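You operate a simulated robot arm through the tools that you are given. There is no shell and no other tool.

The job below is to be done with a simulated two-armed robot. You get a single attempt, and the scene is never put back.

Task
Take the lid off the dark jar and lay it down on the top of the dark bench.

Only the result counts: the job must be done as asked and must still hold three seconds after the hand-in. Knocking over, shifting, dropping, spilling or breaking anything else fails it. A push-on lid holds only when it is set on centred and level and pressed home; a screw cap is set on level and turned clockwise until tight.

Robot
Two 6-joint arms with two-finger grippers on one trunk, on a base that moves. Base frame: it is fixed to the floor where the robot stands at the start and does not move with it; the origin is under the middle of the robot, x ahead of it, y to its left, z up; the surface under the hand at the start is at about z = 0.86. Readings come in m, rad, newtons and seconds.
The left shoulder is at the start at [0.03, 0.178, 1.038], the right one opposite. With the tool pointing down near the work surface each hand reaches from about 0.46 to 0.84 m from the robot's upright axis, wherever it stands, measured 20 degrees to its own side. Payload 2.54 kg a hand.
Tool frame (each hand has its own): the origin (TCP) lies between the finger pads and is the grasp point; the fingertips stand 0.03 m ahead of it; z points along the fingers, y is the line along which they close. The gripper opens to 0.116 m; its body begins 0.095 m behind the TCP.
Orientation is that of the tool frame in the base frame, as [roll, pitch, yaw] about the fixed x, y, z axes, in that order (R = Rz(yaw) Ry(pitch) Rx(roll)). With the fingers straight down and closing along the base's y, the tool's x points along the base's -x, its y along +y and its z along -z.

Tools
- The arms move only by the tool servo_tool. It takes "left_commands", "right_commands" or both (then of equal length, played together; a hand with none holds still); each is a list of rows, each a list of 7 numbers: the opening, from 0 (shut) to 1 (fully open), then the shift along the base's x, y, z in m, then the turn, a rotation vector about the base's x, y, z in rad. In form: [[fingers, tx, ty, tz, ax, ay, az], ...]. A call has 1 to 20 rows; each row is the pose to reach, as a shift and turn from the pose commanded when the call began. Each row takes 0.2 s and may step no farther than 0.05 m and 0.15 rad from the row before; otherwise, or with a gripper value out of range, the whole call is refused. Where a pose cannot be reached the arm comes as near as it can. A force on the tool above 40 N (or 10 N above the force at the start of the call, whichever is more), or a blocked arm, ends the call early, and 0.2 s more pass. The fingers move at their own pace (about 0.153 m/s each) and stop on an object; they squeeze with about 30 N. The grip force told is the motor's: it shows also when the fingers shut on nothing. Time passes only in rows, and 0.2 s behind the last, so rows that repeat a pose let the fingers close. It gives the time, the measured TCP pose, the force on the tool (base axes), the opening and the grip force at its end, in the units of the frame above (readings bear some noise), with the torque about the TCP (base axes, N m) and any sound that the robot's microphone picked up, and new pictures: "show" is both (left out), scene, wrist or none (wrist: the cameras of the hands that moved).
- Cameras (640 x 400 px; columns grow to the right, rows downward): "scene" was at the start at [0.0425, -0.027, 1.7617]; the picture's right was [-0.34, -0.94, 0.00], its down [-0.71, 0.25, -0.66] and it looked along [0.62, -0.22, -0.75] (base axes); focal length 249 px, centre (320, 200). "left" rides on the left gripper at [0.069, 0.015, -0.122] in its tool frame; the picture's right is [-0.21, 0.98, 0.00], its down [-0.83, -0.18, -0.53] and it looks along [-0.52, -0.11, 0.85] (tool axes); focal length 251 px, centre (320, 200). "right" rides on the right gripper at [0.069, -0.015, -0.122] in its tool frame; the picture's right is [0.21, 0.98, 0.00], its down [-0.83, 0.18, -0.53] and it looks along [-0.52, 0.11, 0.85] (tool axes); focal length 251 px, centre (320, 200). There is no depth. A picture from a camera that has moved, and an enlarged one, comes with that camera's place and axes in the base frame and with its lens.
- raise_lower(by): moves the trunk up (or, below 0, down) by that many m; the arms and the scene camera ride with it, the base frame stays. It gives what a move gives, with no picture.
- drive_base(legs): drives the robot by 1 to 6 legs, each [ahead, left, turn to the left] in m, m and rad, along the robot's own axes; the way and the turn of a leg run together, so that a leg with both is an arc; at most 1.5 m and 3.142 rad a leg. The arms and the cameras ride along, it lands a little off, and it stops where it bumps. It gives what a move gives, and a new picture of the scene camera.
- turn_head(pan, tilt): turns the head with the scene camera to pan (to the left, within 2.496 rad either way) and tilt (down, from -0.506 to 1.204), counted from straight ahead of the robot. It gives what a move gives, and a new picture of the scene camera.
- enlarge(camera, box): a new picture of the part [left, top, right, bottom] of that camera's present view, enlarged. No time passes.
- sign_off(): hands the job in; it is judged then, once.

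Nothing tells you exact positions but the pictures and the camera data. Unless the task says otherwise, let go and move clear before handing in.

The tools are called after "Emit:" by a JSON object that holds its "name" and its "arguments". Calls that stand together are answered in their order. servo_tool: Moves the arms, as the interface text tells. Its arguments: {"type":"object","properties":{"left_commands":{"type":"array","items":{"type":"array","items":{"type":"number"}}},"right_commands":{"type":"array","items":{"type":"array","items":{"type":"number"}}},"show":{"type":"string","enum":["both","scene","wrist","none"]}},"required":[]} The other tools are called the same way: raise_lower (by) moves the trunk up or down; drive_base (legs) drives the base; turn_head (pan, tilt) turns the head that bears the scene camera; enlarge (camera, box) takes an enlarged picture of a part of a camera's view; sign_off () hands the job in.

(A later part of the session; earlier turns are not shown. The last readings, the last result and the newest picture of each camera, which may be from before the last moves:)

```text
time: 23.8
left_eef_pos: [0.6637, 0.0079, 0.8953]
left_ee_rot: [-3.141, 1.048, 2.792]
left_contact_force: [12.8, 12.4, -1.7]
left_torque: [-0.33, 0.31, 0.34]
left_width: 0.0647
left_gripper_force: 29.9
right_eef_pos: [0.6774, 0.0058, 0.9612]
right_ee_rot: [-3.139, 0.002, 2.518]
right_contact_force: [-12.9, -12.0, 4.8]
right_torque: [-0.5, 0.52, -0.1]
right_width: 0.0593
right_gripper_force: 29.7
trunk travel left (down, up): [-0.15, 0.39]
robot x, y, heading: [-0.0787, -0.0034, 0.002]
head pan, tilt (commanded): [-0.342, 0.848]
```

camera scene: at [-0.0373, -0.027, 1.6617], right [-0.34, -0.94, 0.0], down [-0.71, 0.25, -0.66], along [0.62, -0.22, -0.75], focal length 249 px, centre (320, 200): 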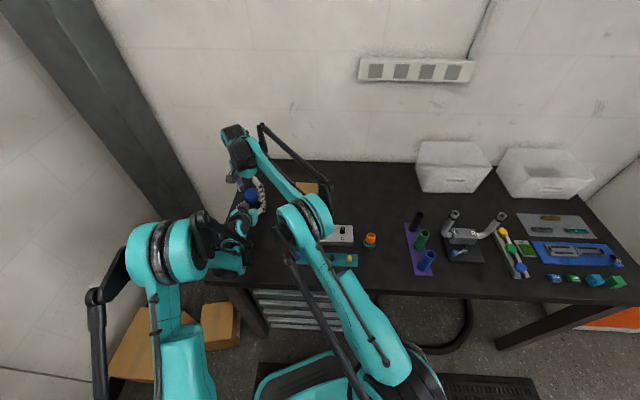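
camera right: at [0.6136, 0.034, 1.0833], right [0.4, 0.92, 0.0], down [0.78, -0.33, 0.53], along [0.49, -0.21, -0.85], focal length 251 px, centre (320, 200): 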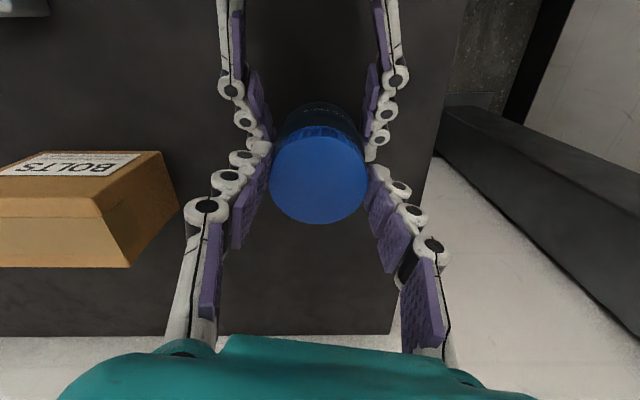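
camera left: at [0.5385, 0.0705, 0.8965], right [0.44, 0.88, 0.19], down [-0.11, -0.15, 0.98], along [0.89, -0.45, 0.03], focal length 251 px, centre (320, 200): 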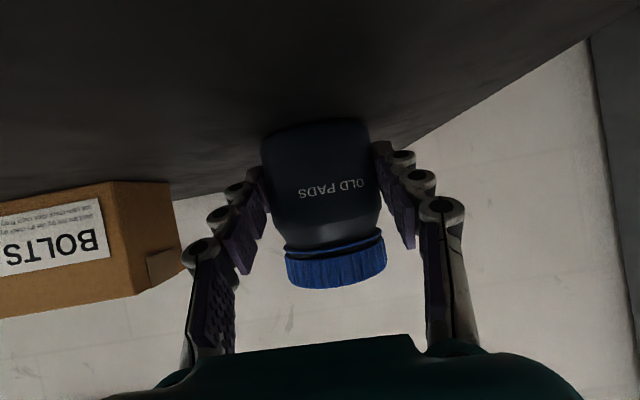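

The load is halved. One more small correction along the finger line, then I'll continue the twist.

Emit:
{"name": "servo_tool", "arguments": {"right_commands": [[0.4, -0.0009, -0.0012, 0.0003, 0, 0, 0], [0.4, -0.0009, -0.0012, 0.0003, 0, 0, 0.08], [0.4, -0.0009, -0.0012, 0.0004, 0, 0, 0.16], [0.4, -0.0009, -0.0012, 0.0006, 0, 0, 0.24], [0.4, -0.0009, -0.0012, 0.0007, 0, 0, 0.32]], "show": "wrist"}}

Emit:
{"name": "enlarge", "arguments": {"camera": "left", "box": [200, 140, 456, 300]}}

```text
time: 25.0
left_eef_pos: [0.6629, 0.0083, 0.8949]
left_ee_rot: [-3.141, 1.048, 2.791]
left_contact_force: [6.0, 18.7, 1.6]
left_torque: [-0.58, 0.19, 0.35]
left_width: 0.0647
left_gripper_force: 29.7
right_eef_pos: [0.6764, 0.0042, 0.9618]
right_ee_rot: [-3.14, 0.0, 2.838]
right_contact_force: [-6.7, -18.1, -0.6]
right_torque: [-0.67, 0.19, -0.09]
right_width: 0.0594
right_gripper_force: 29.6
trunk travel left (down, up): [-0.15, 0.39]
robot x, y, heading: [-0.0808, 0.0028, -0.0]
head pan, tilt (commanded): [-0.342, 0.848]
camera right: at [0.607, 0.0107, 1.0843], right [0.09, 1.0, 0.0], down [0.84, -0.07, 0.53], along [0.53, -0.05, -0.85], focal length 251 px, centre (320, 200)
```

right: 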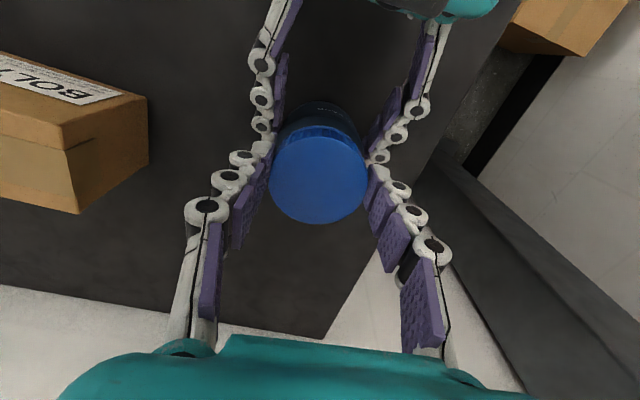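

```text
2.50 times, centred on (328, 220) of left
camera zoom: at [0.5388, 0.0711, 0.8964], right [0.44, 0.88, 0.19], down [-0.11, -0.15, 0.98], along [0.89, -0.45, 0.03], focal length 629 px, centre (300, 150)
```

zoom: 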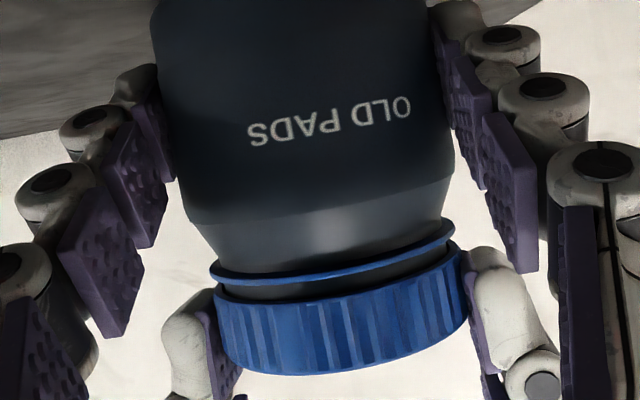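

The cap has turned about 33° in total, and the gap above the tamper ring is opening as it rises. I'll trim the side load in y and turn further.

Emit:
{"name": "servo_tool", "arguments": {"right_commands": [[0.4, -0.0004, -0.0014, 0, 0, 0, 0], [0.4, -0.0004, -0.0014, 0.0002, 0, 0, 0.08], [0.4, -0.0004, -0.0014, 0.0003, 0, 0, 0.16], [0.4, -0.0004, -0.0014, 0.0005, 0, 0, 0.24], [0.4, -0.0004, -0.0014, 0.0006, 0, 0, 0.32]], "show": "wrist"}}

Emit:
{"name": "enlarge", "arguments": {"camera": "left", "box": [200, 140, 456, 300]}}

```text
time: 26.2
left_eef_pos: [0.6641, 0.0079, 0.8955]
left_ee_rot: [-3.14, 1.05, 2.79]
left_contact_force: [3.9, 17.0, 6.7]
left_torque: [-0.58, -0.01, 0.32]
left_width: 0.0646
left_gripper_force: 30.0
right_eef_pos: [0.6758, 0.0019, 0.9619]
right_ee_rot: [3.142, 0.001, -3.126]
right_contact_force: [-4.2, -17.2, -6.9]
right_torque: [-0.56, 0.17, -0.09]
right_width: 0.0595
right_gripper_force: 30.0
trunk travel left (down, up): [-0.15, 0.39]
robot x, y, heading: [-0.081, 0.0014, -0.005]
head pan, tilt (commanded): [-0.342, 0.848]
camera right: at [0.6084, -0.0136, 1.085], right [-0.23, 0.97, 0.0], down [0.82, 0.2, 0.53], along [0.52, 0.12, -0.85], focal length 251 px, centre (320, 200)
```

right: 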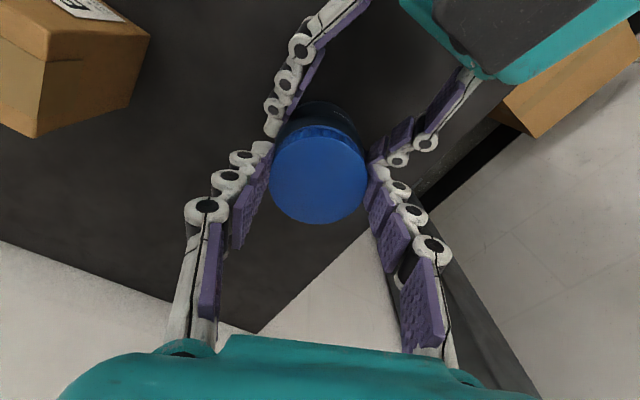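

```text
2.50 times, centred on (328, 220) of left
camera zoom: at [0.5389, 0.0709, 0.8964], right [0.44, 0.88, 0.19], down [-0.11, -0.15, 0.98], along [0.89, -0.45, 0.03], focal length 629 px, centre (300, 150)
```

zoom: 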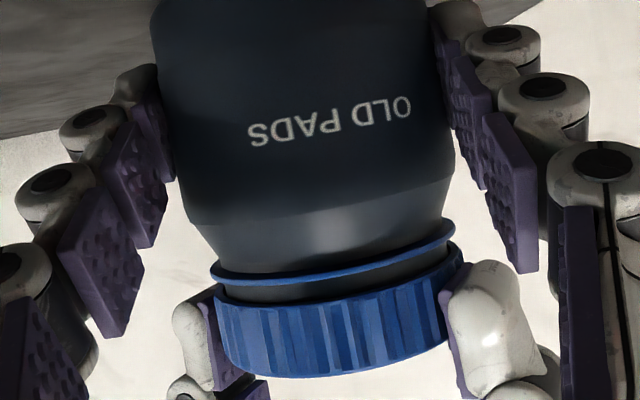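

The cap has turned about 51° and is still rising freely. Before turning on, I'll look closely at the clearance between the two hands' fingers.

Emit:
{"name": "enlarge", "arguments": {"camera": "right", "box": [220, 80, 480, 240]}}

Emit:
{"name": "enlarge", "arguments": {"camera": "left", "box": [320, 180, 500, 320]}}

Emit:
{"name": "enlarge", "arguments": {"camera": "scene", "box": [200, 130, 320, 230]}}

```text
2.46 times, centred on (350, 160) of right
camera zoom: at [0.6084, -0.0136, 1.085], right [-0.23, 0.97, 0.0], down [0.82, 0.2, 0.53], along [0.52, 0.12, -0.85], focal length 619 px, centre (246, 298)
```

zoom: 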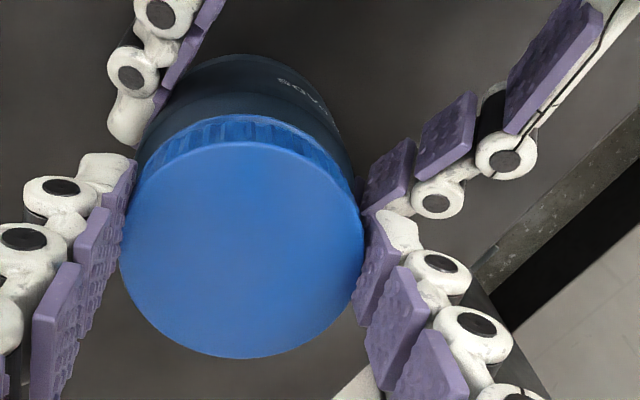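

```text
2.86 times, centred on (410, 250) of left
camera zoom: at [0.5389, 0.0709, 0.8964], right [0.44, 0.88, 0.19], down [-0.11, -0.15, 0.98], along [0.89, -0.45, 0.03], focal length 718 px, centre (63, 57)
```

zoom: 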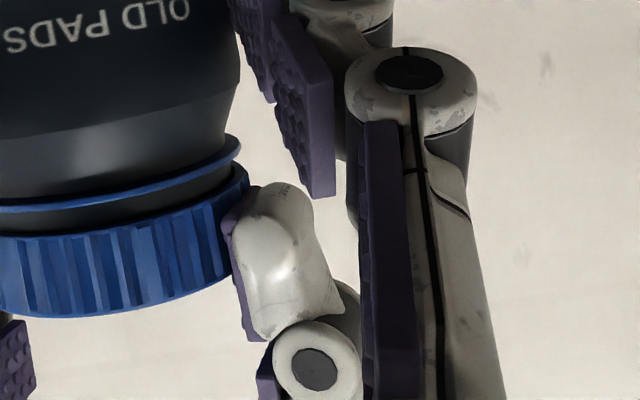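

```text
4.00 times, centred on (260, 180) of scene
camera zoom: at [-0.0368, -0.0269, 1.6617], right [-0.34, -0.94, 0.0], down [-0.71, 0.25, -0.66], along [0.62, -0.22, -0.75], focal length 995 px, centre (560, 280)
```

zoom: 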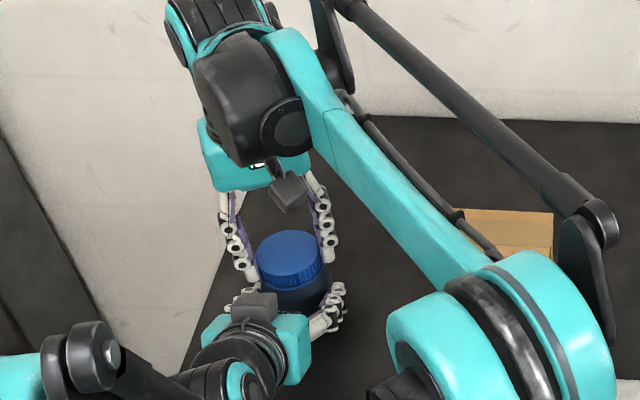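

The right fingertip passes only a few millimetres above a left finger pad, so I'll stop here. I'll open the right hand slightly, turn it back about 0.95 rad and re-grip for another stroke.

Emit:
{"name": "servo_tool", "arguments": {"right_commands": [[0.58, 0, 0, 0, 0, 0, 0], [0.64, 0, 0, 0, 0, 0, 0], [0.66, 0, 0, 0.001, 0, 0, -0.05], [0.66, 0, 0, 0.001, 0, 0, -0.19], [0.66, 0, 0, 0.001, 0, 0, -0.33], [0.66, 0, 0, 0.001, 0, 0, -0.47], [0.66, 0, 0, 0.001, 0, 0, -0.61], [0.66, 0, 0, 0.001, 0, 0, -0.75], [0.66, 0, 0, 0.001, 0, 0, -0.89], [0.66, 0, 0, 0.001, 0, 0, -0.96], [0.66, 0, 0, 0.001, 0, 0, -0.96]], "show": "wrist"}}

Emit:
{"name": "enlarge", "arguments": {"camera": "right", "box": [220, 80, 420, 240]}}

Emit:
{"name": "enlarge", "arguments": {"camera": "left", "box": [200, 140, 456, 300]}}

```text
time: 28.6
left_eef_pos: [0.6638, 0.0089, 0.8944]
left_ee_rot: [-3.14, 1.048, 2.792]
left_contact_force: [-0.3, -0.5, 0.3]
left_torque: [0.0, -0.01, -0.05]
left_width: 0.0651
left_gripper_force: 29.8
right_eef_pos: [0.6779, 0.004, 0.9627]
right_ee_rot: [3.142, -0.001, 2.196]
right_contact_force: [0.6, 1.0, 0.1]
right_torque: [-0.02, -0.01, 0.0]
right_width: 0.0768
right_gripper_force: 0.0
trunk travel left (down, up): [-0.15, 0.39]
robot x, y, heading: [-0.0776, 0.0037, 0.001]
head pan, tilt (commanded): [-0.342, 0.848]
camera right: at [0.6243, 0.0509, 1.0857], right [0.67, 0.75, 0.0], down [0.63, -0.56, 0.53], along [0.4, -0.36, -0.85], focal length 251 px, centre (320, 200)
```

right: 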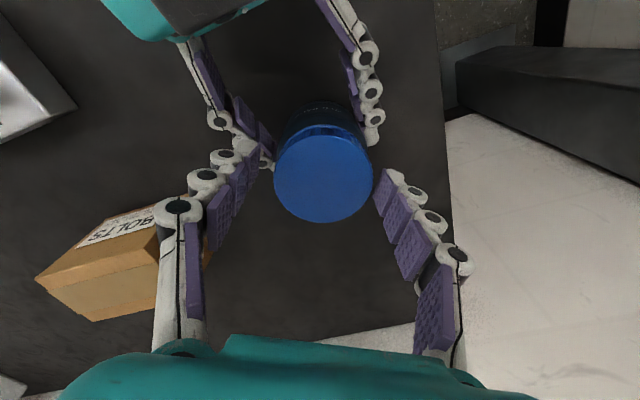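

```text
2.50 times, centred on (320, 160) of right
camera zoom: at [0.6243, 0.0509, 1.0857], right [0.67, 0.75, 0.0], down [0.63, -0.56, 0.53], along [0.4, -0.36, -0.85], focal length 629 px, centre (320, 300)
```

zoom: 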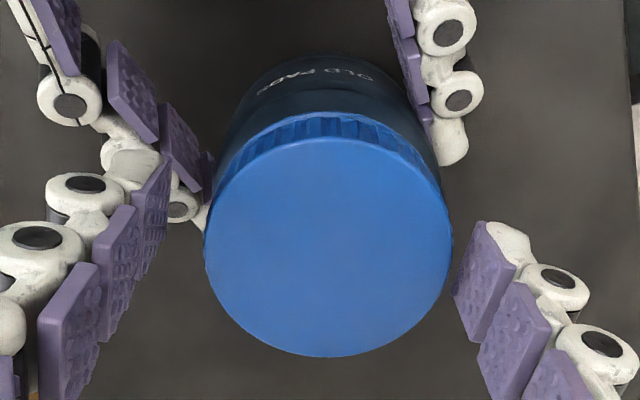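

```text
2.50 times, centred on (328, 220) of left
camera zoom: at [0.5385, 0.0707, 0.8964], right [0.44, 0.88, 0.19], down [-0.11, -0.15, 0.98], along [0.89, -0.45, 0.03], focal length 629 px, centre (300, 150)
```

zoom: 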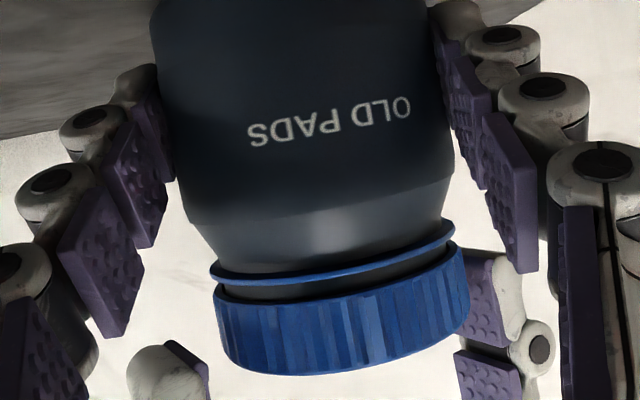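

The cap stayed on its thread, all forces went to zero and the jar didn't move. I'll close on the cap again.

Emit:
{"name": "servo_tool", "arguments": {"right_commands": [[0.6, 0, 0, 0, 0, 0, 0], [0.56, 0, 0, 0, 0, 0, 0], [0.52, 0, 0, 0, 0, 0, 0], [0.48, 0, 0, 0, 0, 0, 0], [0.44, 0, 0, 0, 0, 0, 0], [0.4, 0, 0, 0, 0, 0, 0]], "show": "none"}}

```text
time: 30.0
left_eef_pos: [0.6625, 0.0082, 0.8956]
left_ee_rot: [-3.14, 1.047, 2.792]
left_contact_force: [-19.0, -8.5, -1.7]
left_torque: [0.22, -0.47, -0.28]
left_width: 0.0648
left_gripper_force: 29.8
right_eef_pos: [0.6759, 0.0051, 0.9633]
right_ee_rot: [3.139, 0.001, 2.198]
right_contact_force: [21.2, 11.1, 9.1]
right_torque: [0.45, -0.85, 0.12]
right_width: 0.0598
right_gripper_force: 30.0
trunk travel left (down, up): [-0.15, 0.39]
robot x, y, heading: [-0.0795, 0.0014, -0.004]
head pan, tilt (commanded): [-0.342, 0.848]
```

The side loads across the stroke fit a simple pattern: the cap axis lies about 4–6 mm further in +x than my grip centre. I'll open, shift the right hand about 4.5 mm in +x, and re-grip so that the twist is concentric.

Emit:
{"name": "servo_tool", "arguments": {"right_commands": [[0.56, 0, 0, 0, 0, 0, 0], [0.64, 0, 0, 0, 0, 0, 0], [0.64, 0.0046, -0.001, 0, 0, 0, 0], [0.64, 0.0046, -0.001, 0, 0, 0, 0], [0.58, 0.0046, -0.001, 0, 0, 0, 0], [0.54, 0.0046, -0.001, 0, 0, 0, 0], [0.5, 0.0046, -0.001, 0, 0, 0, 0], [0.46, 0.0046, -0.001, 0, 0, 0, 0], [0.42, 0.0046, -0.001, 0, 0, 0, 0], [0.4, 0.0046, -0.001, 0, 0, 0, 0]], "show": "wrist"}}

```text
time: 32.2
left_eef_pos: [0.6648, 0.0081, 0.894]
left_ee_rot: [-3.141, 1.049, 2.79]
left_contact_force: [6.9, 2.6, -1.6]
left_torque: [-0.14, 0.26, 0.08]
left_width: 0.0644
left_gripper_force: 30.2
right_eef_pos: [0.6814, 0.0021, 0.9632]
right_ee_rot: [3.14, 0.001, 2.197]
right_contact_force: [-6.3, -3.1, 2.3]
right_torque: [-0.07, 0.18, -0.01]
right_width: 0.06
right_gripper_force: 30.1
trunk travel left (down, up): [-0.15, 0.39]
robot x, y, heading: [-0.0761, -0.0, 0.001]
head pan, tilt (commanded): [-0.342, 0.848]
camera right: at [0.6289, 0.0495, 1.0858], right [0.67, 0.75, 0.0], down [0.63, -0.56, 0.53], along [0.4, -0.36, -0.85], focal length 251 px, centre (320, 200)
```

right: 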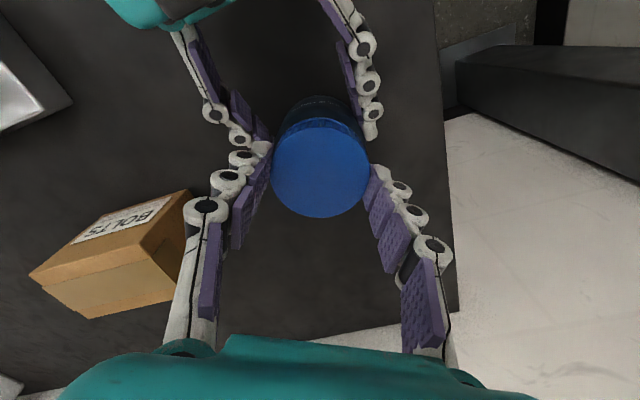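

The load is down to about 7 N, so the grip is now concentric. I'll run a full stroke of about 0.95 rad counter-clockwise with a small lift.

Emit:
{"name": "servo_tool", "arguments": {"right_commands": [[0.4, -0.0006, -0.0004, 0, 0, 0, 0], [0.4, -0.0006, -0.0004, 0.0001, 0, 0, 0.1], [0.4, -0.0006, -0.0004, 0.0003, 0, 0, 0.2], [0.4, -0.0006, -0.0004, 0.0004, 0, 0, 0.3], [0.4, -0.0006, -0.0004, 0.0006, 0, 0, 0.4], [0.4, -0.0006, -0.0004, 0.0007, 0, 0, 0.5]], "show": "none"}}

```text
time: 33.6
left_eef_pos: [0.6637, 0.0081, 0.8964]
left_ee_rot: [-3.14, 1.046, 2.79]
left_contact_force: [-7.0, 4.6, 1.8]
left_torque: [-0.22, -0.32, 0.03]
left_width: 0.065
left_gripper_force: 30.3
right_eef_pos: [0.68, 0.0027, 0.9642]
right_ee_rot: [-3.141, 0.002, 2.699]
right_contact_force: [7.9, -4.8, -1.2]
right_torque: [-0.14, -0.26, -0.03]
right_width: 0.0599
right_gripper_force: 30.2
trunk travel left (down, up): [-0.15, 0.39]
robot x, y, heading: [-0.08, 0.0019, -0.003]
head pan, tilt (commanded): [-0.342, 0.848]
```

Forces stay low and the twist is smooth. I'll finish this stroke.

Emit:
{"name": "servo_tool", "arguments": {"right_commands": [[0.4, 0.0004, -0.0003, 0.0001, 0, 0, 0.1], [0.4, 0.0004, -0.0003, 0.0003, 0, 0, 0.2], [0.4, 0.0004, -0.0003, 0.0004, 0, 0, 0.3], [0.4, 0.0004, -0.0003, 0.0006, 0, 0, 0.4], [0.4, 0.0004, -0.0003, 0.0007, 0, 0, 0.48]], "show": "wrist"}}

Emit:
{"name": "enlarge", "arguments": {"camera": "left", "box": [200, 140, 456, 300]}}

```text
time: 34.8
left_eef_pos: [0.6631, 0.0079, 0.8955]
left_ee_rot: [3.141, 1.051, 2.791]
left_contact_force: [-7.7, 5.0, 2.1]
left_torque: [-0.13, -0.27, 0.04]
left_width: 0.0649
left_gripper_force: 29.9
right_eef_pos: [0.6795, 0.0008, 0.965]
right_ee_rot: [3.141, -0.001, -3.104]
right_contact_force: [7.8, -3.5, -3.1]
right_torque: [-0.16, -0.24, -0.05]
right_width: 0.0602
right_gripper_force: 29.9
trunk travel left (down, up): [-0.15, 0.39]
robot x, y, heading: [-0.0799, -0.0031, 0.001]
head pan, tilt (commanded): [-0.342, 0.848]
camera right: at [0.6124, -0.0159, 1.0871], right [-0.25, 0.97, 0.0], down [0.82, 0.21, 0.53], along [0.52, 0.13, -0.85], focal length 251 px, centre (320, 200)
```

right: 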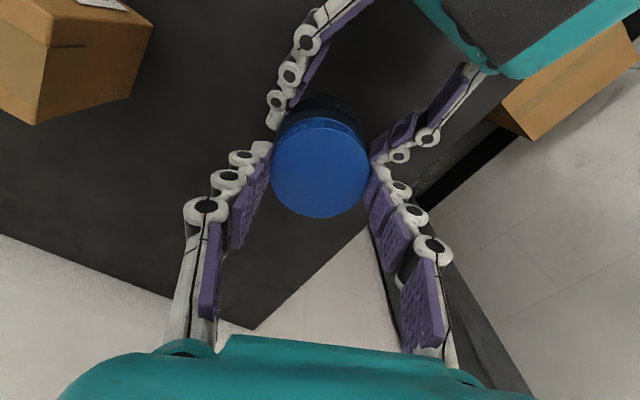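

```text
2.50 times, centred on (328, 220) of left
camera zoom: at [0.5386, 0.0706, 0.8964], right [0.44, 0.88, 0.19], down [-0.11, -0.15, 0.98], along [0.89, -0.45, 0.03], focal length 629 px, centre (300, 150)
```

zoom: 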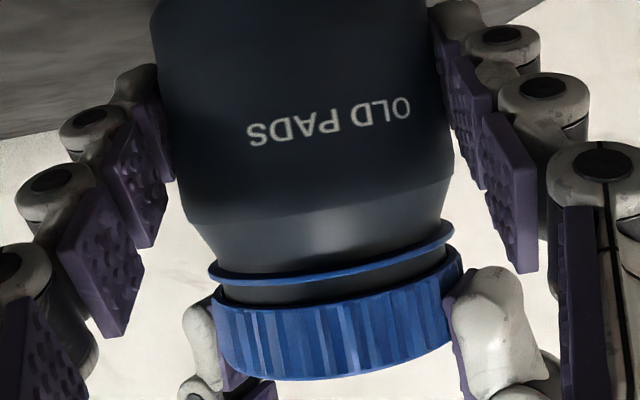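

The cap is up another notch after about 107° in total, with low forces. I'll re-grip for the next stroke: open, turn back and close.

Emit:
{"name": "servo_tool", "arguments": {"right_commands": [[0.54, 0, 0, 0, 0, 0, 0], [0.63, 0, 0, 0, 0, 0, 0], [0.64, 0, 0, 0, 0, 0, -0.1], [0.64, 0, 0, 0, 0, 0, -0.24], [0.64, 0, 0, 0, 0, 0, -0.38], [0.64, 0, 0, 0, 0, 0, -0.52], [0.64, 0, 0, 0, 0, 0, -0.66], [0.64, 0, 0, 0, 0, 0, -0.8], [0.64, 0, 0, 0, 0, 0, -0.94], [0.64, 0, 0, 0, 0, 0, -0.98], [0.58, 0, 0, 0, 0, 0, -0.98], [0.54, 0, 0, 0, 0, 0, -0.98], [0.5, 0, 0, 0, 0, 0, -0.98], [0.46, 0, 0, 0, 0, 0, -0.98], [0.42, 0, 0, 0, 0, 0, -0.98], [0.4, 0, 0, 0, 0, 0, -0.98]], "show": "none"}}

```text
time: 38.2
left_eef_pos: [0.6633, 0.0072, 0.8948]
left_ee_rot: [-3.141, 1.047, 2.791]
left_contact_force: [-2.3, -1.3, -0.6]
left_torque: [0.0, -0.15, -0.04]
left_width: 0.0646
left_gripper_force: 29.2
right_eef_pos: [0.6793, 0.0031, 0.9651]
right_ee_rot: [3.142, -0.001, 2.197]
right_contact_force: [4.7, 1.1, 2.8]
right_torque: [-0.02, -0.15, 0.01]
right_width: 0.0598
right_gripper_force: 29.9
trunk travel left (down, up): [-0.15, 0.39]
robot x, y, heading: [-0.0783, -0.0019, 0.004]
head pan, tilt (commanded): [-0.342, 0.848]
```

Well-centred grip with almost no side load. Next counter-clockwise stroke.

Emit:
{"name": "servo_tool", "arguments": {"right_commands": [[0.4, 0.0002, 0, 0.0001, 0, 0, 0.1], [0.4, 0.0002, 0, 0.0003, 0, 0, 0.2], [0.4, 0.0002, 0, 0.0005, 0, 0, 0.3], [0.4, 0.0002, 0, 0.0006, 0, 0, 0.4], [0.4, 0.0003, -0.0001, 0.0008, 0, 0, 0.5], [0.4, 0.0004, -0.0001, 0.001, 0, 0, 0.6], [0.4, 0.0005, -0.0001, 0.0011, 0, 0, 0.7], [0.4, 0.0005, -0.0002, 0.0013, 0, 0, 0.8], [0.4, 0.0006, -0.0002, 0.0014, 0, 0, 0.9], [0.4, 0.0006, -0.0002, 0.0015, 0, 0, 0.98]], "show": "wrist"}}

Emit:
{"name": "enlarge", "arguments": {"camera": "left", "box": [200, 140, 456, 300]}}

```text
time: 40.4
left_eef_pos: [0.6648, 0.0094, 0.8955]
left_ee_rot: [-3.141, 1.05, 2.793]
left_contact_force: [17.3, 1.0, -2.9]
left_torque: [-0.05, 0.74, 0.14]
left_width: 0.0644
left_gripper_force: 30.2
right_eef_pos: [0.6814, 0.0026, 0.9671]
right_ee_rot: [-3.141, -0.002, -3.105]
right_contact_force: [-16.6, -1.7, 3.9]
right_torque: [-0.07, 0.47, -0.03]
right_width: 0.0599
right_gripper_force: 29.8
trunk travel left (down, up): [-0.15, 0.39]
robot x, y, heading: [-0.0804, -0.0023, 0.001]
head pan, tilt (commanded): [-0.342, 0.848]
camera right: at [0.6137, -0.0152, 1.0887], right [-0.25, 0.97, 0.0], down [0.82, 0.21, 0.53], along [0.52, 0.13, -0.85], focal length 251 px, centre (320, 200)
```

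right: 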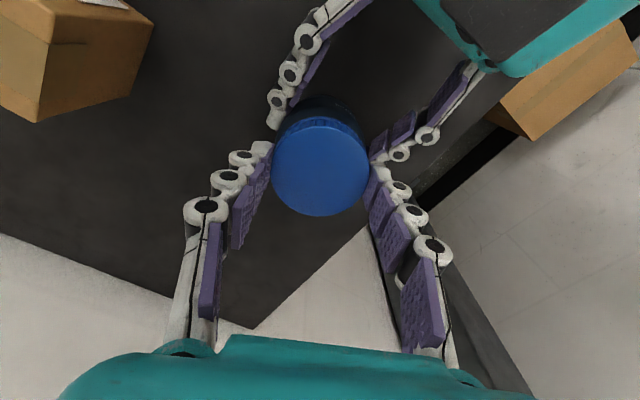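

```text
2.50 times, centred on (328, 220) of left
camera zoom: at [0.5391, 0.0711, 0.8963], right [0.44, 0.88, 0.19], down [-0.11, -0.15, 0.98], along [0.89, -0.45, 0.03], focal length 629 px, centre (300, 150)
```

zoom: 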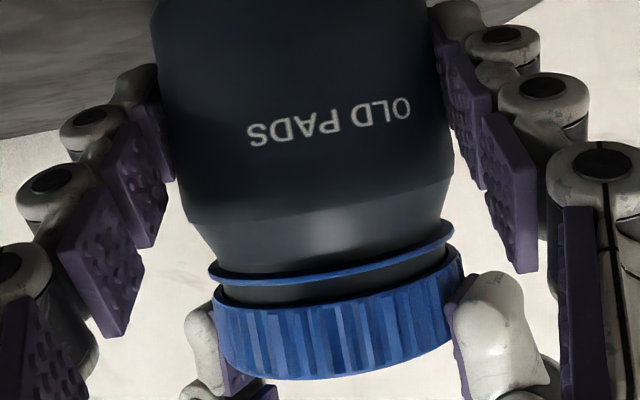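

After about 163° in total, I want to know whether the cap is still threaded. I'll zoom in on the gap and pull up gently a couple of millimetres while watching the force.

Emit:
{"name": "enlarge", "arguments": {"camera": "left", "box": [270, 220, 398, 300]}}

Emit:
{"name": "servo_tool", "arguments": {"right_commands": [[0.4, -0.0009, 0, 0.0005, 0, 0, 0], [0.4, -0.0009, 0, 0.0012, 0, 0, 0], [0.4, -0.0009, 0, 0.002, 0, 0, 0], [0.4, -0.0009, 0, 0.002, 0, 0, 0]], "show": "none"}}

Emit:
{"name": "enlarge", "arguments": {"camera": "left", "box": [270, 220, 398, 300]}}

```text
5.00 times, centred on (334, 260) of left
camera zoom: at [0.5391, 0.0711, 0.8963], right [0.44, 0.88, 0.19], down [-0.11, -0.15, 0.98], along [0.89, -0.45, 0.03], focal length 1257 px, centre (250, -100)
```

zoom: 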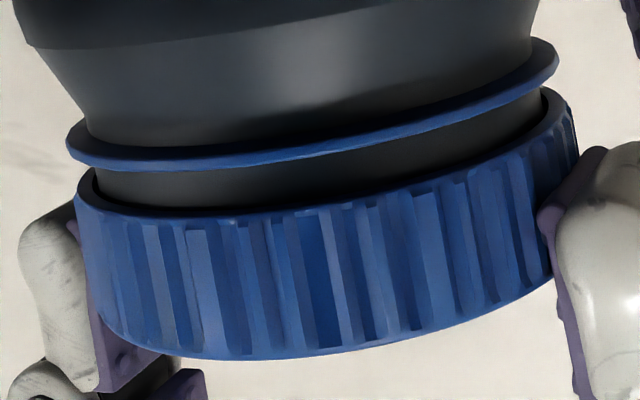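

```text
time: 41.4
left_eef_pos: [0.6632, 0.0072, 0.8963]
left_ee_rot: [3.141, 1.048, 2.79]
left_contact_force: [-1.7, 1.4, 8.3]
left_torque: [-0.08, -0.19, 0.02]
left_width: 0.0645
left_gripper_force: 29.8
right_eef_pos: [0.6803, 0.0013, 0.9675]
right_ee_rot: [-3.141, 0.002, -3.106]
right_contact_force: [1.8, -1.7, -9.2]
right_torque: [-0.09, -0.01, 0.03]
right_width: 0.06
right_gripper_force: 30.2
trunk travel left (down, up): [-0.15, 0.39]
robot x, y, heading: [-0.0752, 0.0018, 0.002]
head pan, tilt (commanded): [-0.342, 0.848]
```

```text
5.00 times, centred on (334, 260) of left
camera zoom: at [0.5386, 0.0705, 0.8965], right [0.44, 0.88, 0.19], down [-0.11, -0.15, 0.98], along [0.89, -0.45, 0.03], focal length 1257 px, centre (250, -100)
```

zoom: 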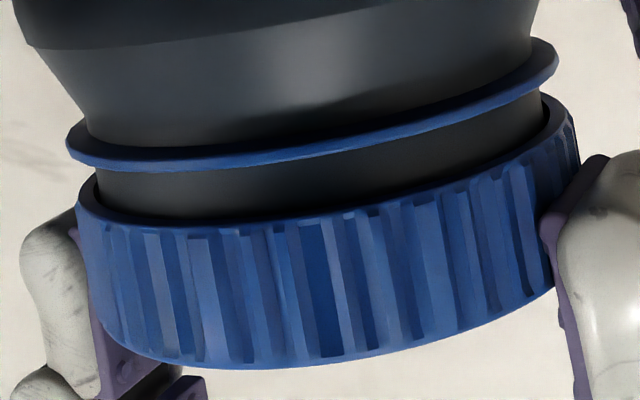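

A pull of about 9 N raised the cap only about 1 mm, so it is still threaded. I'll go on with another re-grip and stroke.

Emit:
{"name": "servo_tool", "arguments": {"right_commands": [[0.54, 0, 0, -0.0005, 0, 0, 0], [0.63, 0, 0, -0.001, 0, 0, 0], [0.64, 0, 0, -0.001, 0, 0, -0.1], [0.64, 0, 0, -0.001, 0, 0, -0.24], [0.64, 0, 0, -0.001, 0, 0, -0.38], [0.64, 0, 0, -0.001, 0, 0, -0.52], [0.64, 0, 0, -0.001, 0, 0, -0.66], [0.64, 0, 0, -0.001, 0, 0, -0.8], [0.64, 0, 0, -0.001, 0, 0, -0.94], [0.64, 0, 0, -0.001, 0, 0, -1.0], [0.58, 0, 0, -0.001, 0, 0, -1.0], [0.54, 0, 0, -0.001, 0, 0, -1.0], [0.5, 0, 0, -0.001, 0, 0, -1.0], [0.46, 0, 0, -0.001, 0, 0, -1.0], [0.42, 0, 0, -0.001, 0, 0, -1.0], [0.4, 0, 0, -0.001, 0, 0, -1.0]], "show": "none"}}

Emit:
{"name": "enlarge", "arguments": {"camera": "left", "box": [270, 220, 398, 300]}}

```text
time: 44.8
left_eef_pos: [0.6638, 0.0073, 0.8953]
left_ee_rot: [-3.141, 1.049, 2.791]
left_contact_force: [-10.2, -3.1, -0.6]
left_torque: [0.1, -0.38, -0.14]
left_width: 0.0649
left_gripper_force: 30.2
right_eef_pos: [0.6801, 0.0021, 0.9675]
right_ee_rot: [3.141, -0.001, 2.178]
right_contact_force: [11.7, 4.3, 3.5]
right_torque: [0.17, -0.41, 0.02]
right_width: 0.0603
right_gripper_force: 29.8
trunk travel left (down, up): [-0.15, 0.39]
robot x, y, heading: [-0.0806, -0.0023, 0.001]
head pan, tilt (commanded): [-0.342, 0.848]
```

```text
5.00 times, centred on (334, 260) of left
camera zoom: at [0.5383, 0.0705, 0.8964], right [0.44, 0.88, 0.19], down [-0.11, -0.15, 0.98], along [0.89, -0.45, 0.03], focal length 1257 px, centre (250, -100)
```

zoom: 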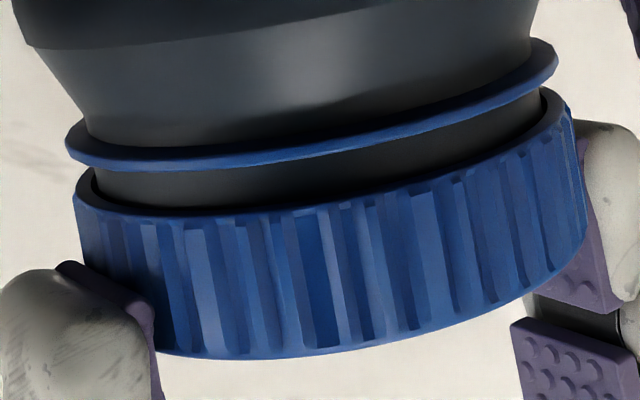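

The cap settled back with the same rib pattern, so it is threaded with about 1 mm of play. Next stroke, after which I'll compare the ribs to confirm the cap turns with the hand.

Emit:
{"name": "servo_tool", "arguments": {"right_commands": [[0.4, 0.0007, 0.0003, 0, 0, 0, 0], [0.4, 0.0007, 0.0003, 0.0002, 0, 0, 0.1], [0.4, 0.0007, 0.0003, 0.0004, 0, 0, 0.2], [0.4, 0.0007, 0.0003, 0.0006, 0, 0, 0.3], [0.4, 0.0007, 0.0002, 0.0008, 0, 0, 0.4], [0.4, 0.0007, 0.0001, 0.001, 0, 0, 0.5], [0.4, 0.0007, 0.0, 0.0012, 0, 0, 0.6], [0.4, 0.0007, 0.0, 0.0014, 0, 0, 0.7], [0.4, 0.0007, 0.0, 0.0016, 0, 0, 0.8], [0.4, 0.0007, -0.0001, 0.0018, 0, 0, 0.9], [0.4, 0.0007, -0.0002, 0.002, 0, 0, 1.0]], "show": "none"}}

Emit:
{"name": "enlarge", "arguments": {"camera": "left", "box": [270, 220, 398, 300]}}

```text
time: 47.2
left_eef_pos: [0.6647, 0.008, 0.8951]
left_ee_rot: [3.14, 1.047, 2.79]
left_contact_force: [4.3, -1.2, -0.3]
left_torque: [-0.01, 0.17, 0.07]
left_width: 0.0645
left_gripper_force: 30.0
right_eef_pos: [0.68, -0.001, 0.9687]
right_ee_rot: [3.141, 0.001, -3.105]
right_contact_force: [-4.7, 0.6, -1.9]
right_torque: [0.04, 0.08, -0.04]
right_width: 0.0599
right_gripper_force: 29.4
trunk travel left (down, up): [-0.15, 0.39]
robot x, y, heading: [-0.0759, -0.0007, 0.003]
head pan, tilt (commanded): [-0.342, 0.848]
```

```text
5.00 times, centred on (334, 260) of left
camera zoom: at [0.5384, 0.0705, 0.8964], right [0.44, 0.88, 0.19], down [-0.11, -0.15, 0.98], along [0.89, -0.45, 0.03], focal length 1257 px, centre (250, -100)
```

zoom: 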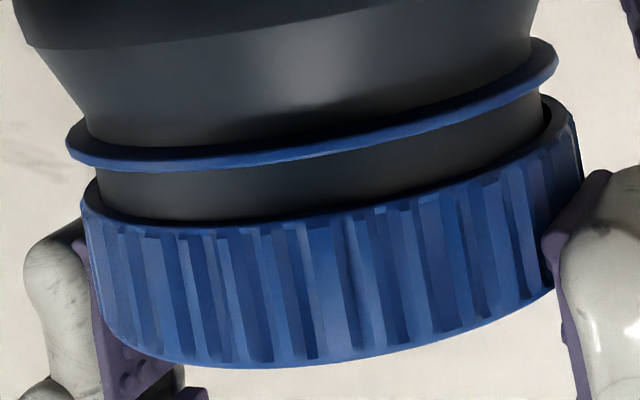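

The ribs turned and the cap rose about 1 mm more (about 220° in total). Another re-grip and stroke.

Emit:
{"name": "servo_tool", "arguments": {"right_commands": [[0.54, 0, 0, 0, 0, 0, 0], [0.63, 0, 0, 0, 0, 0, 0], [0.64, 0, 0, 0, 0, 0, -0.1], [0.64, 0, 0, 0, 0, 0, -0.24], [0.64, 0, 0, 0, 0, 0, -0.38], [0.64, 0, 0, 0, 0, 0, -0.52], [0.64, 0, 0, 0, 0, 0, -0.66], [0.64, 0, 0, 0, 0, 0, -0.8], [0.64, 0, 0, 0, 0, 0, -0.94], [0.64, 0, 0, 0, 0, 0, -1.0], [0.58, 0, 0, 0, 0, 0, -1.0], [0.54, 0, 0, 0, 0, 0, -1.0], [0.5, 0, 0, 0, 0, 0, -1.0], [0.46, 0, 0, 0, 0, 0, -1.0], [0.42, 0, 0, 0, 0, 0, -1.0], [0.4, 0, 0, 0, 0, 0, -1.0]], "show": "none"}}

Emit:
{"name": "enlarge", "arguments": {"camera": "left", "box": [270, 220, 398, 300]}}

```text
time: 50.6
left_eef_pos: [0.6646, 0.007, 0.8956]
left_ee_rot: [-3.141, 1.047, 2.791]
left_contact_force: [2.7, -0.8, -9.5]
left_torque: [-0.39, 0.34, 0.13]
left_width: 0.0648
left_gripper_force: 29.9
right_eef_pos: [0.6795, 0.0009, 0.9707]
right_ee_rot: [3.141, 0.0, 2.178]
right_contact_force: [1.3, 2.0, 18.3]
right_torque: [0.32, -0.43, -0.05]
right_width: 0.0589
right_gripper_force: 30.0
trunk travel left (down, up): [-0.15, 0.39]
robot x, y, heading: [-0.08, -0.0034, -0.003]
head pan, tilt (commanded): [-0.342, 0.848]
```

```text
5.00 times, centred on (334, 260) of left
camera zoom: at [0.5383, 0.0707, 0.8964], right [0.44, 0.88, 0.19], down [-0.11, -0.15, 0.98], along [0.89, -0.45, 0.03], focal length 1257 px, centre (250, -100)
```

zoom: 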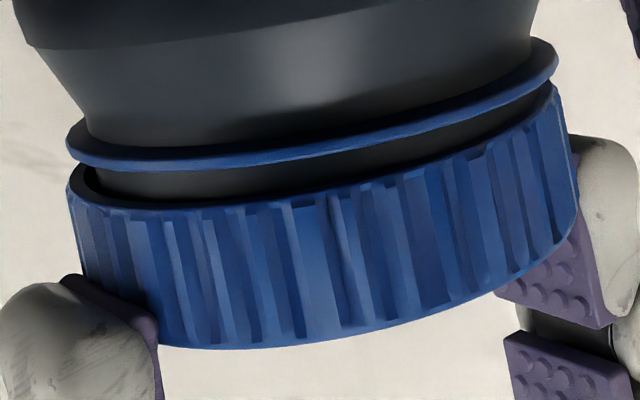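

The cap now sits lower and slightly askew, as if the thread has let go and it is resting loosely on the neck. I'll lift it slowly and watch the force.

Emit:
{"name": "servo_tool", "arguments": {"right_commands": [[0.4, 0, 0, 0.001, 0, 0, 0], [0.4, 0, 0, 0.002, 0, 0, 0], [0.4, 0, 0, 0.003, 0, 0, 0], [0.4, 0, 0, 0.003, 0, 0, 0]], "show": "wrist"}}

Emit:
{"name": "enlarge", "arguments": {"camera": "left", "box": [270, 220, 398, 300]}}

```text
time: 51.6
left_eef_pos: [0.6635, 0.0082, 0.8968]
left_ee_rot: [3.138, 1.051, 2.79]
left_contact_force: [8.0, 5.5, -5.1]
left_torque: [-0.03, 0.12, 0.19]
left_width: 0.0646
left_gripper_force: 30.1
right_eef_pos: [0.6801, 0.0002, 0.9734]
right_ee_rot: [3.141, 0.0, 2.176]
right_contact_force: [-6.1, -4.0, 11.8]
right_torque: [-0.02, 0.26, -0.02]
right_width: 0.0487
right_gripper_force: 2.4
trunk travel left (down, up): [-0.15, 0.39]
robot x, y, heading: [-0.0822, 0.0004, -0.004]
head pan, tilt (commanded): [-0.342, 0.848]
camera right: at [0.6283, 0.0489, 1.0959], right [0.68, 0.73, 0.0], down [0.62, -0.58, 0.53], along [0.39, -0.36, -0.85], focal length 251 px, centre (320, 200)
```

right: 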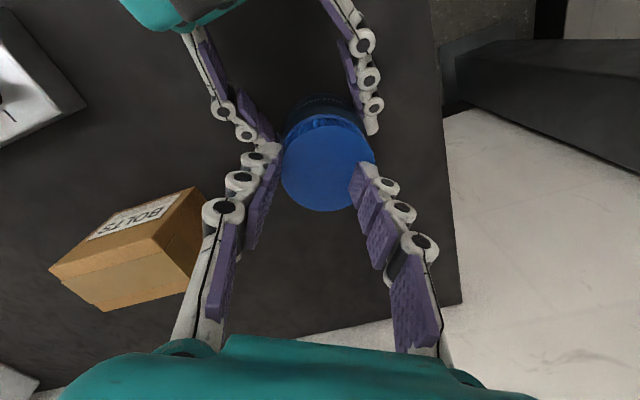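

```text
5.00 times, centred on (334, 260) of left
camera zoom: at [0.5383, 0.0713, 0.8972], right [0.43, 0.88, 0.19], down [-0.11, -0.15, 0.98], along [0.89, -0.45, 0.03], focal length 1257 px, centre (250, -100)
```

zoom: 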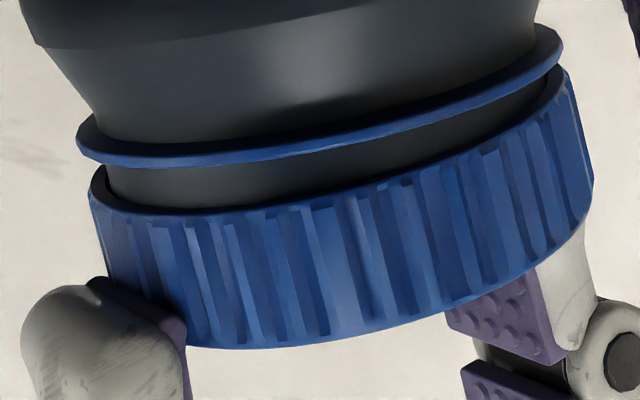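

The fingertips slipped: the loosened cap had dropped and tilted, and one fingertip is now resting on its top edge. I'll raise the right hand clear, then open it and look again.

Emit:
{"name": "servo_tool", "arguments": {"right_commands": [[0.43, 0, 0, 0.004, 0, 0, 0], [0.44, 0, 0, 0.01, 0, 0, 0], [0.46, 0, 0, 0.018, 0, 0, 0], [0.6, 0, 0, 0.026, 0, 0, 0], [0.76, 0, 0, 0.03, 0, 0, 0], [0.76, 0, 0, 0.03, 0, 0, 0]], "show": "both"}}

Emit:
{"name": "enlarge", "arguments": {"camera": "left", "box": [200, 140, 456, 300]}}

Emit:
{"name": "enlarge", "arguments": {"camera": "right", "box": [220, 60, 440, 240]}}

```text
time: 53.0
left_eef_pos: [0.6625, 0.0075, 0.8958]
left_ee_rot: [3.141, 1.051, 2.791]
left_contact_force: [3.5, 1.4, 11.7]
left_torque: [0.03, -0.62, 0.0]
left_width: 0.0646
left_gripper_force: 29.4
right_eef_pos: [0.6802, 0.0013, 1.0029]
right_ee_rot: [-3.14, 0.0, 2.176]
right_contact_force: [-0.9, -0.6, -0.3]
right_torque: [0.01, -0.02, -0.01]
right_width: 0.0881
right_gripper_force: 0.0
trunk travel left (down, up): [-0.15, 0.39]
robot x, y, heading: [-0.0788, 0.0005, 0.0]
head pan, tilt (commanded): [-0.342, 0.848]
camera scene: at [-0.0381, -0.0268, 1.6618], right [-0.34, -0.94, 0.0], down [-0.71, 0.25, -0.66], along [0.62, -0.22, -0.75], focal length 249 px, centre (320, 200)
camera right: at [0.6292, 0.0499, 1.1259], right [0.68, 0.73, 0.0], down [0.62, -0.58, 0.53], along [0.39, -0.36, -0.85], focal length 251 px, centre (320, 200)
```

scene: 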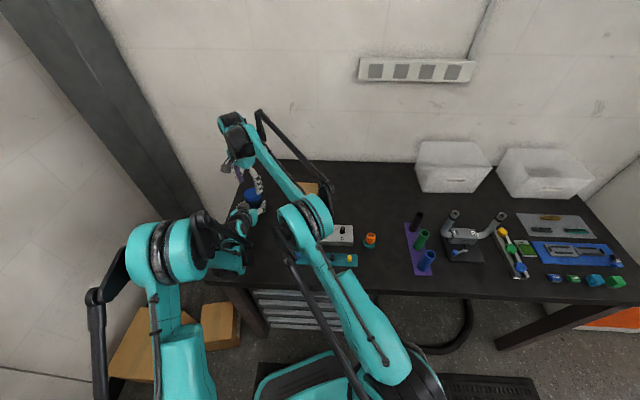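
right: 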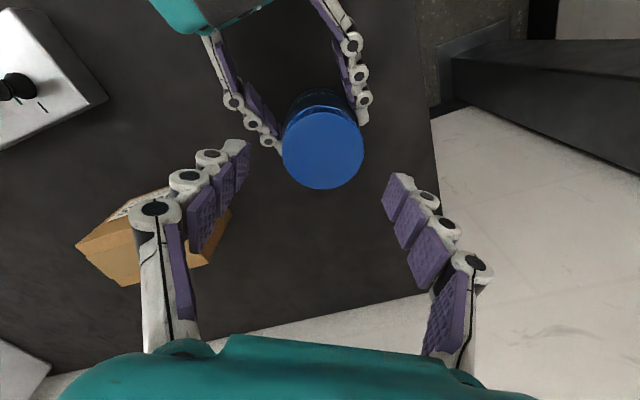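

```text
2.50 times, centred on (328, 220) of left
camera zoom: at [0.5382, 0.0706, 0.897], right [0.44, 0.88, 0.19], down [-0.11, -0.15, 0.98], along [0.89, -0.45, 0.03], focal length 629 px, centre (300, 150)
```

zoom: 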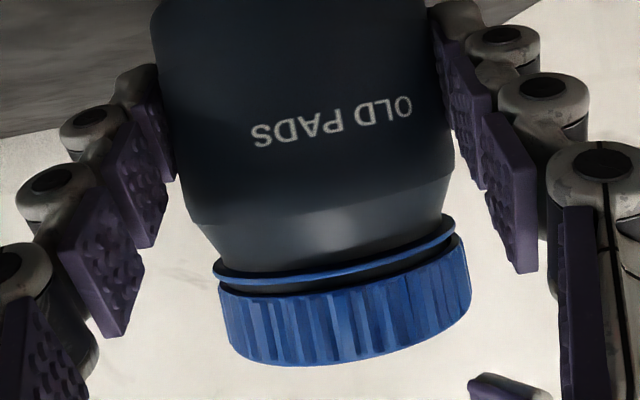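

```text
2.22 times, centred on (330, 150) of right
camera zoom: at [0.6292, 0.0499, 1.1259], right [0.68, 0.73, 0.0], down [0.62, -0.58, 0.53], along [0.39, -0.36, -0.85], focal length 559 px, centre (298, 311)
```

zoom: 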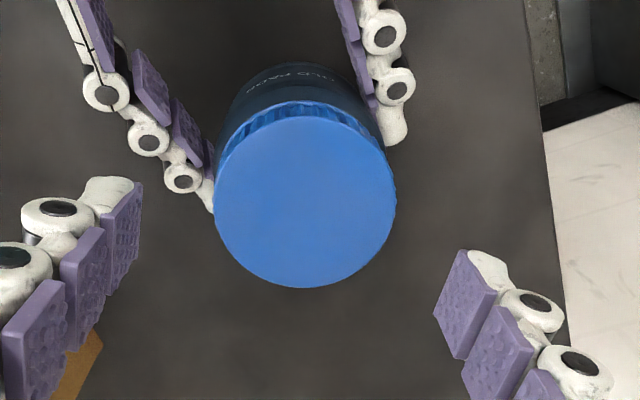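

The cap now sits loosely on the neck, low again and apparently free of the thread. I'll turn the fingers to a clearer angle, go down with more overlap on the cap, and re-grip.

Emit:
{"name": "servo_tool", "arguments": {"right_commands": [[0.76, 0.001, 0.0007, 0, 0, 0, 0.13], [0.76, 0.001, 0.0007, -0.005, 0, 0, 0.26], [0.74, 0.001, 0.0007, -0.015, 0, 0, 0.38], [0.74, 0.001, 0.0007, -0.028, 0, 0, 0.38], [0.74, 0.001, 0.0007, -0.038, 0, 0, 0.38], [0.74, 0.001, 0.0007, -0.044, 0, 0, 0.38], [0.72, 0.001, 0.0007, -0.044, 0, 0, 0.38]], "show": "wrist"}}

Emit:
{"name": "enlarge", "arguments": {"camera": "left", "box": [200, 140, 456, 300]}}

Emit:
{"name": "enlarge", "arguments": {"camera": "right", "box": [220, 80, 420, 240]}}

```text
time: 54.6
left_eef_pos: [0.663, 0.0075, 0.8956]
left_ee_rot: [-3.141, 1.049, 2.791]
left_contact_force: [1.4, -0.5, 10.7]
left_torque: [-0.05, -0.57, 0.03]
left_width: 0.0647
left_gripper_force: 29.6
right_eef_pos: [0.6811, 0.0028, 0.9584]
right_ee_rot: [-3.141, -0.001, 2.557]
right_contact_force: [-0.3, -0.3, -0.4]
right_torque: [-0.01, 0.0, -0.03]
right_width: 0.0833
right_gripper_force: 0.0
trunk travel left (down, up): [-0.15, 0.39]
robot x, y, heading: [-0.0811, 0.0004, 0.0]
head pan, tilt (commanded): [-0.342, 0.848]
camera right: at [0.6161, 0.028, 1.0808], right [0.36, 0.93, 0.0], down [0.79, -0.3, 0.53], along [0.5, -0.19, -0.85], focal length 251 px, centre (320, 200)
```

right: 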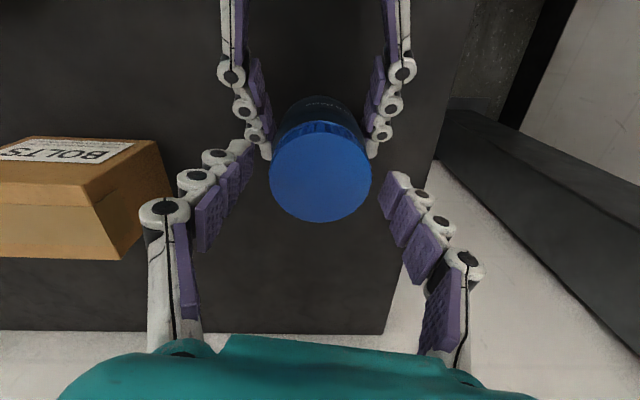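

```text
2.50 times, centred on (328, 220) of left
camera zoom: at [0.538, 0.0705, 0.8969], right [0.44, 0.88, 0.19], down [-0.11, -0.15, 0.98], along [0.89, -0.45, 0.03], focal length 629 px, centre (300, 150)
```

zoom: 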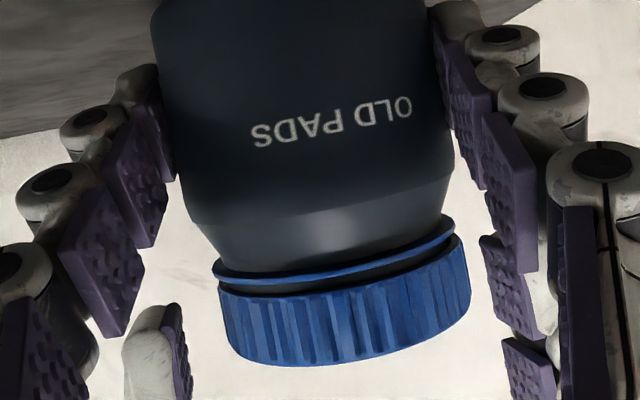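

```text
2.50 times, centred on (320, 160) of right
camera zoom: at [0.6161, 0.028, 1.0808], right [0.36, 0.93, 0.0], down [0.79, -0.3, 0.53], along [0.5, -0.19, -0.85], focal length 629 px, centre (320, 300)
```

zoom: 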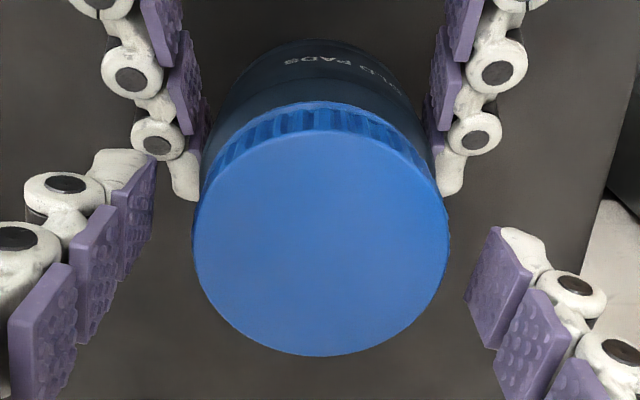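

The fingertips now overlap nearly the whole cap height and are about 1 mm off centre. I'll correct that and close gently.

Emit:
{"name": "servo_tool", "arguments": {"right_commands": [[0.66, -0.0006, -0.0008, 0, 0, 0, 0], [0.6, -0.0006, -0.0008, 0, 0, 0, 0], [0.57, -0.0006, -0.0008, 0, 0, 0, 0], [0.54, -0.0006, -0.0008, 0, 0, 0, 0], [0.52, -0.0006, -0.0008, 0, 0, 0, 0], [0.5, -0.0006, -0.0008, 0, 0, 0, 0], [0.47, -0.0006, -0.0008, 0, 0, 0, 0], [0.44, -0.0006, -0.0008, 0, 0, 0, 0], [0.42, -0.0006, -0.0008, 0, 0, 0, 0]], "show": "none"}}

Emit:
{"name": "enlarge", "arguments": {"camera": "left", "box": [200, 140, 456, 300]}}

```text
time: 56.6
left_eef_pos: [0.6626, 0.0067, 0.896]
left_ee_rot: [3.141, 1.05, 2.793]
left_contact_force: [0.1, -0.3, 4.6]
left_torque: [-0.09, -0.3, 0.02]
left_width: 0.0647
left_gripper_force: 29.5
right_eef_pos: [0.6809, 0.0005, 0.9582]
right_ee_rot: [-3.142, 0.0, 2.555]
right_contact_force: [0.6, 0.1, 6.5]
right_torque: [0.05, -0.01, -0.04]
right_width: 0.0599
right_gripper_force: 30.1
trunk travel left (down, up): [-0.15, 0.39]
robot x, y, heading: [-0.0764, -0.0021, 0.003]
head pan, tilt (commanded): [-0.342, 0.848]
```

```text
2.50 times, centred on (328, 220) of left
camera zoom: at [0.5379, 0.0706, 0.8969], right [0.44, 0.88, 0.19], down [-0.11, -0.15, 0.98], along [0.89, -0.45, 0.03], focal length 629 px, centre (300, 150)
```

zoom: 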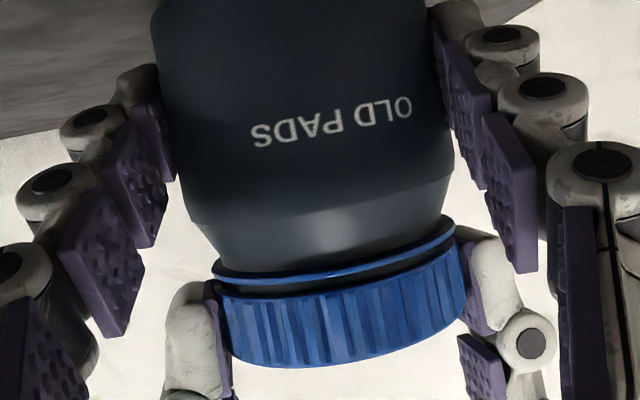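

The grip is good and centred: 60 mm wide, 30 N, almost no side load. Now I'll lift a few millimetres slowly to see whether the cap comes free.

Emit:
{"name": "servo_tool", "arguments": {"right_commands": [[0.4, 0, 0, 0.001, 0, 0, 0], [0.4, 0, 0, 0.002, 0, 0, 0], [0.4, 0, 0, 0.003, 0, 0, 0], [0.4, 0, 0, 0.004, 0, 0, 0], [0.4, 0, 0, 0.004, 0, 0, 0]], "show": "none"}}

Emit:
{"name": "enlarge", "arguments": {"camera": "left", "box": [200, 140, 456, 300]}}

```text
time: 57.8
left_eef_pos: [0.6632, 0.0077, 0.895]
left_ee_rot: [3.141, 1.049, 2.792]
left_contact_force: [-3.4, -2.8, 7.2]
left_torque: [0.2, -0.25, -0.05]
left_width: 0.0648
left_gripper_force: 30.3
right_eef_pos: [0.6803, 0.0014, 0.9612]
right_ee_rot: [3.14, 0.0, 2.556]
right_contact_force: [1.2, 3.0, -2.1]
right_torque: [0.02, 0.0, 0.0]
right_width: 0.0596
right_gripper_force: 29.5
trunk travel left (down, up): [-0.15, 0.39]
robot x, y, heading: [-0.0769, -0.0026, 0.001]
head pan, tilt (commanded): [-0.342, 0.848]
```

```text
2.50 times, centred on (328, 220) of left
camera zoom: at [0.538, 0.0706, 0.8968], right [0.44, 0.88, 0.19], down [-0.11, -0.15, 0.98], along [0.89, -0.45, 0.03], focal length 629 px, centre (300, 150)
```

zoom: 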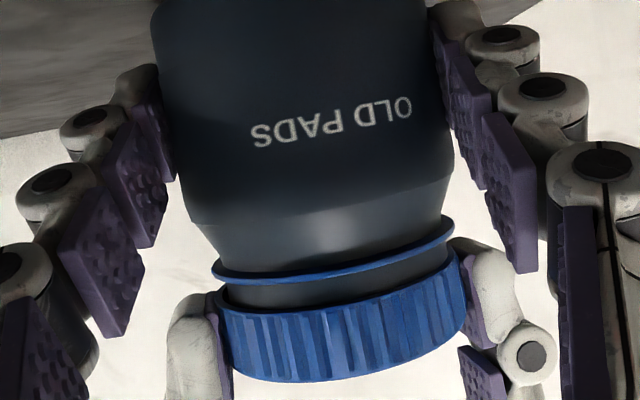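

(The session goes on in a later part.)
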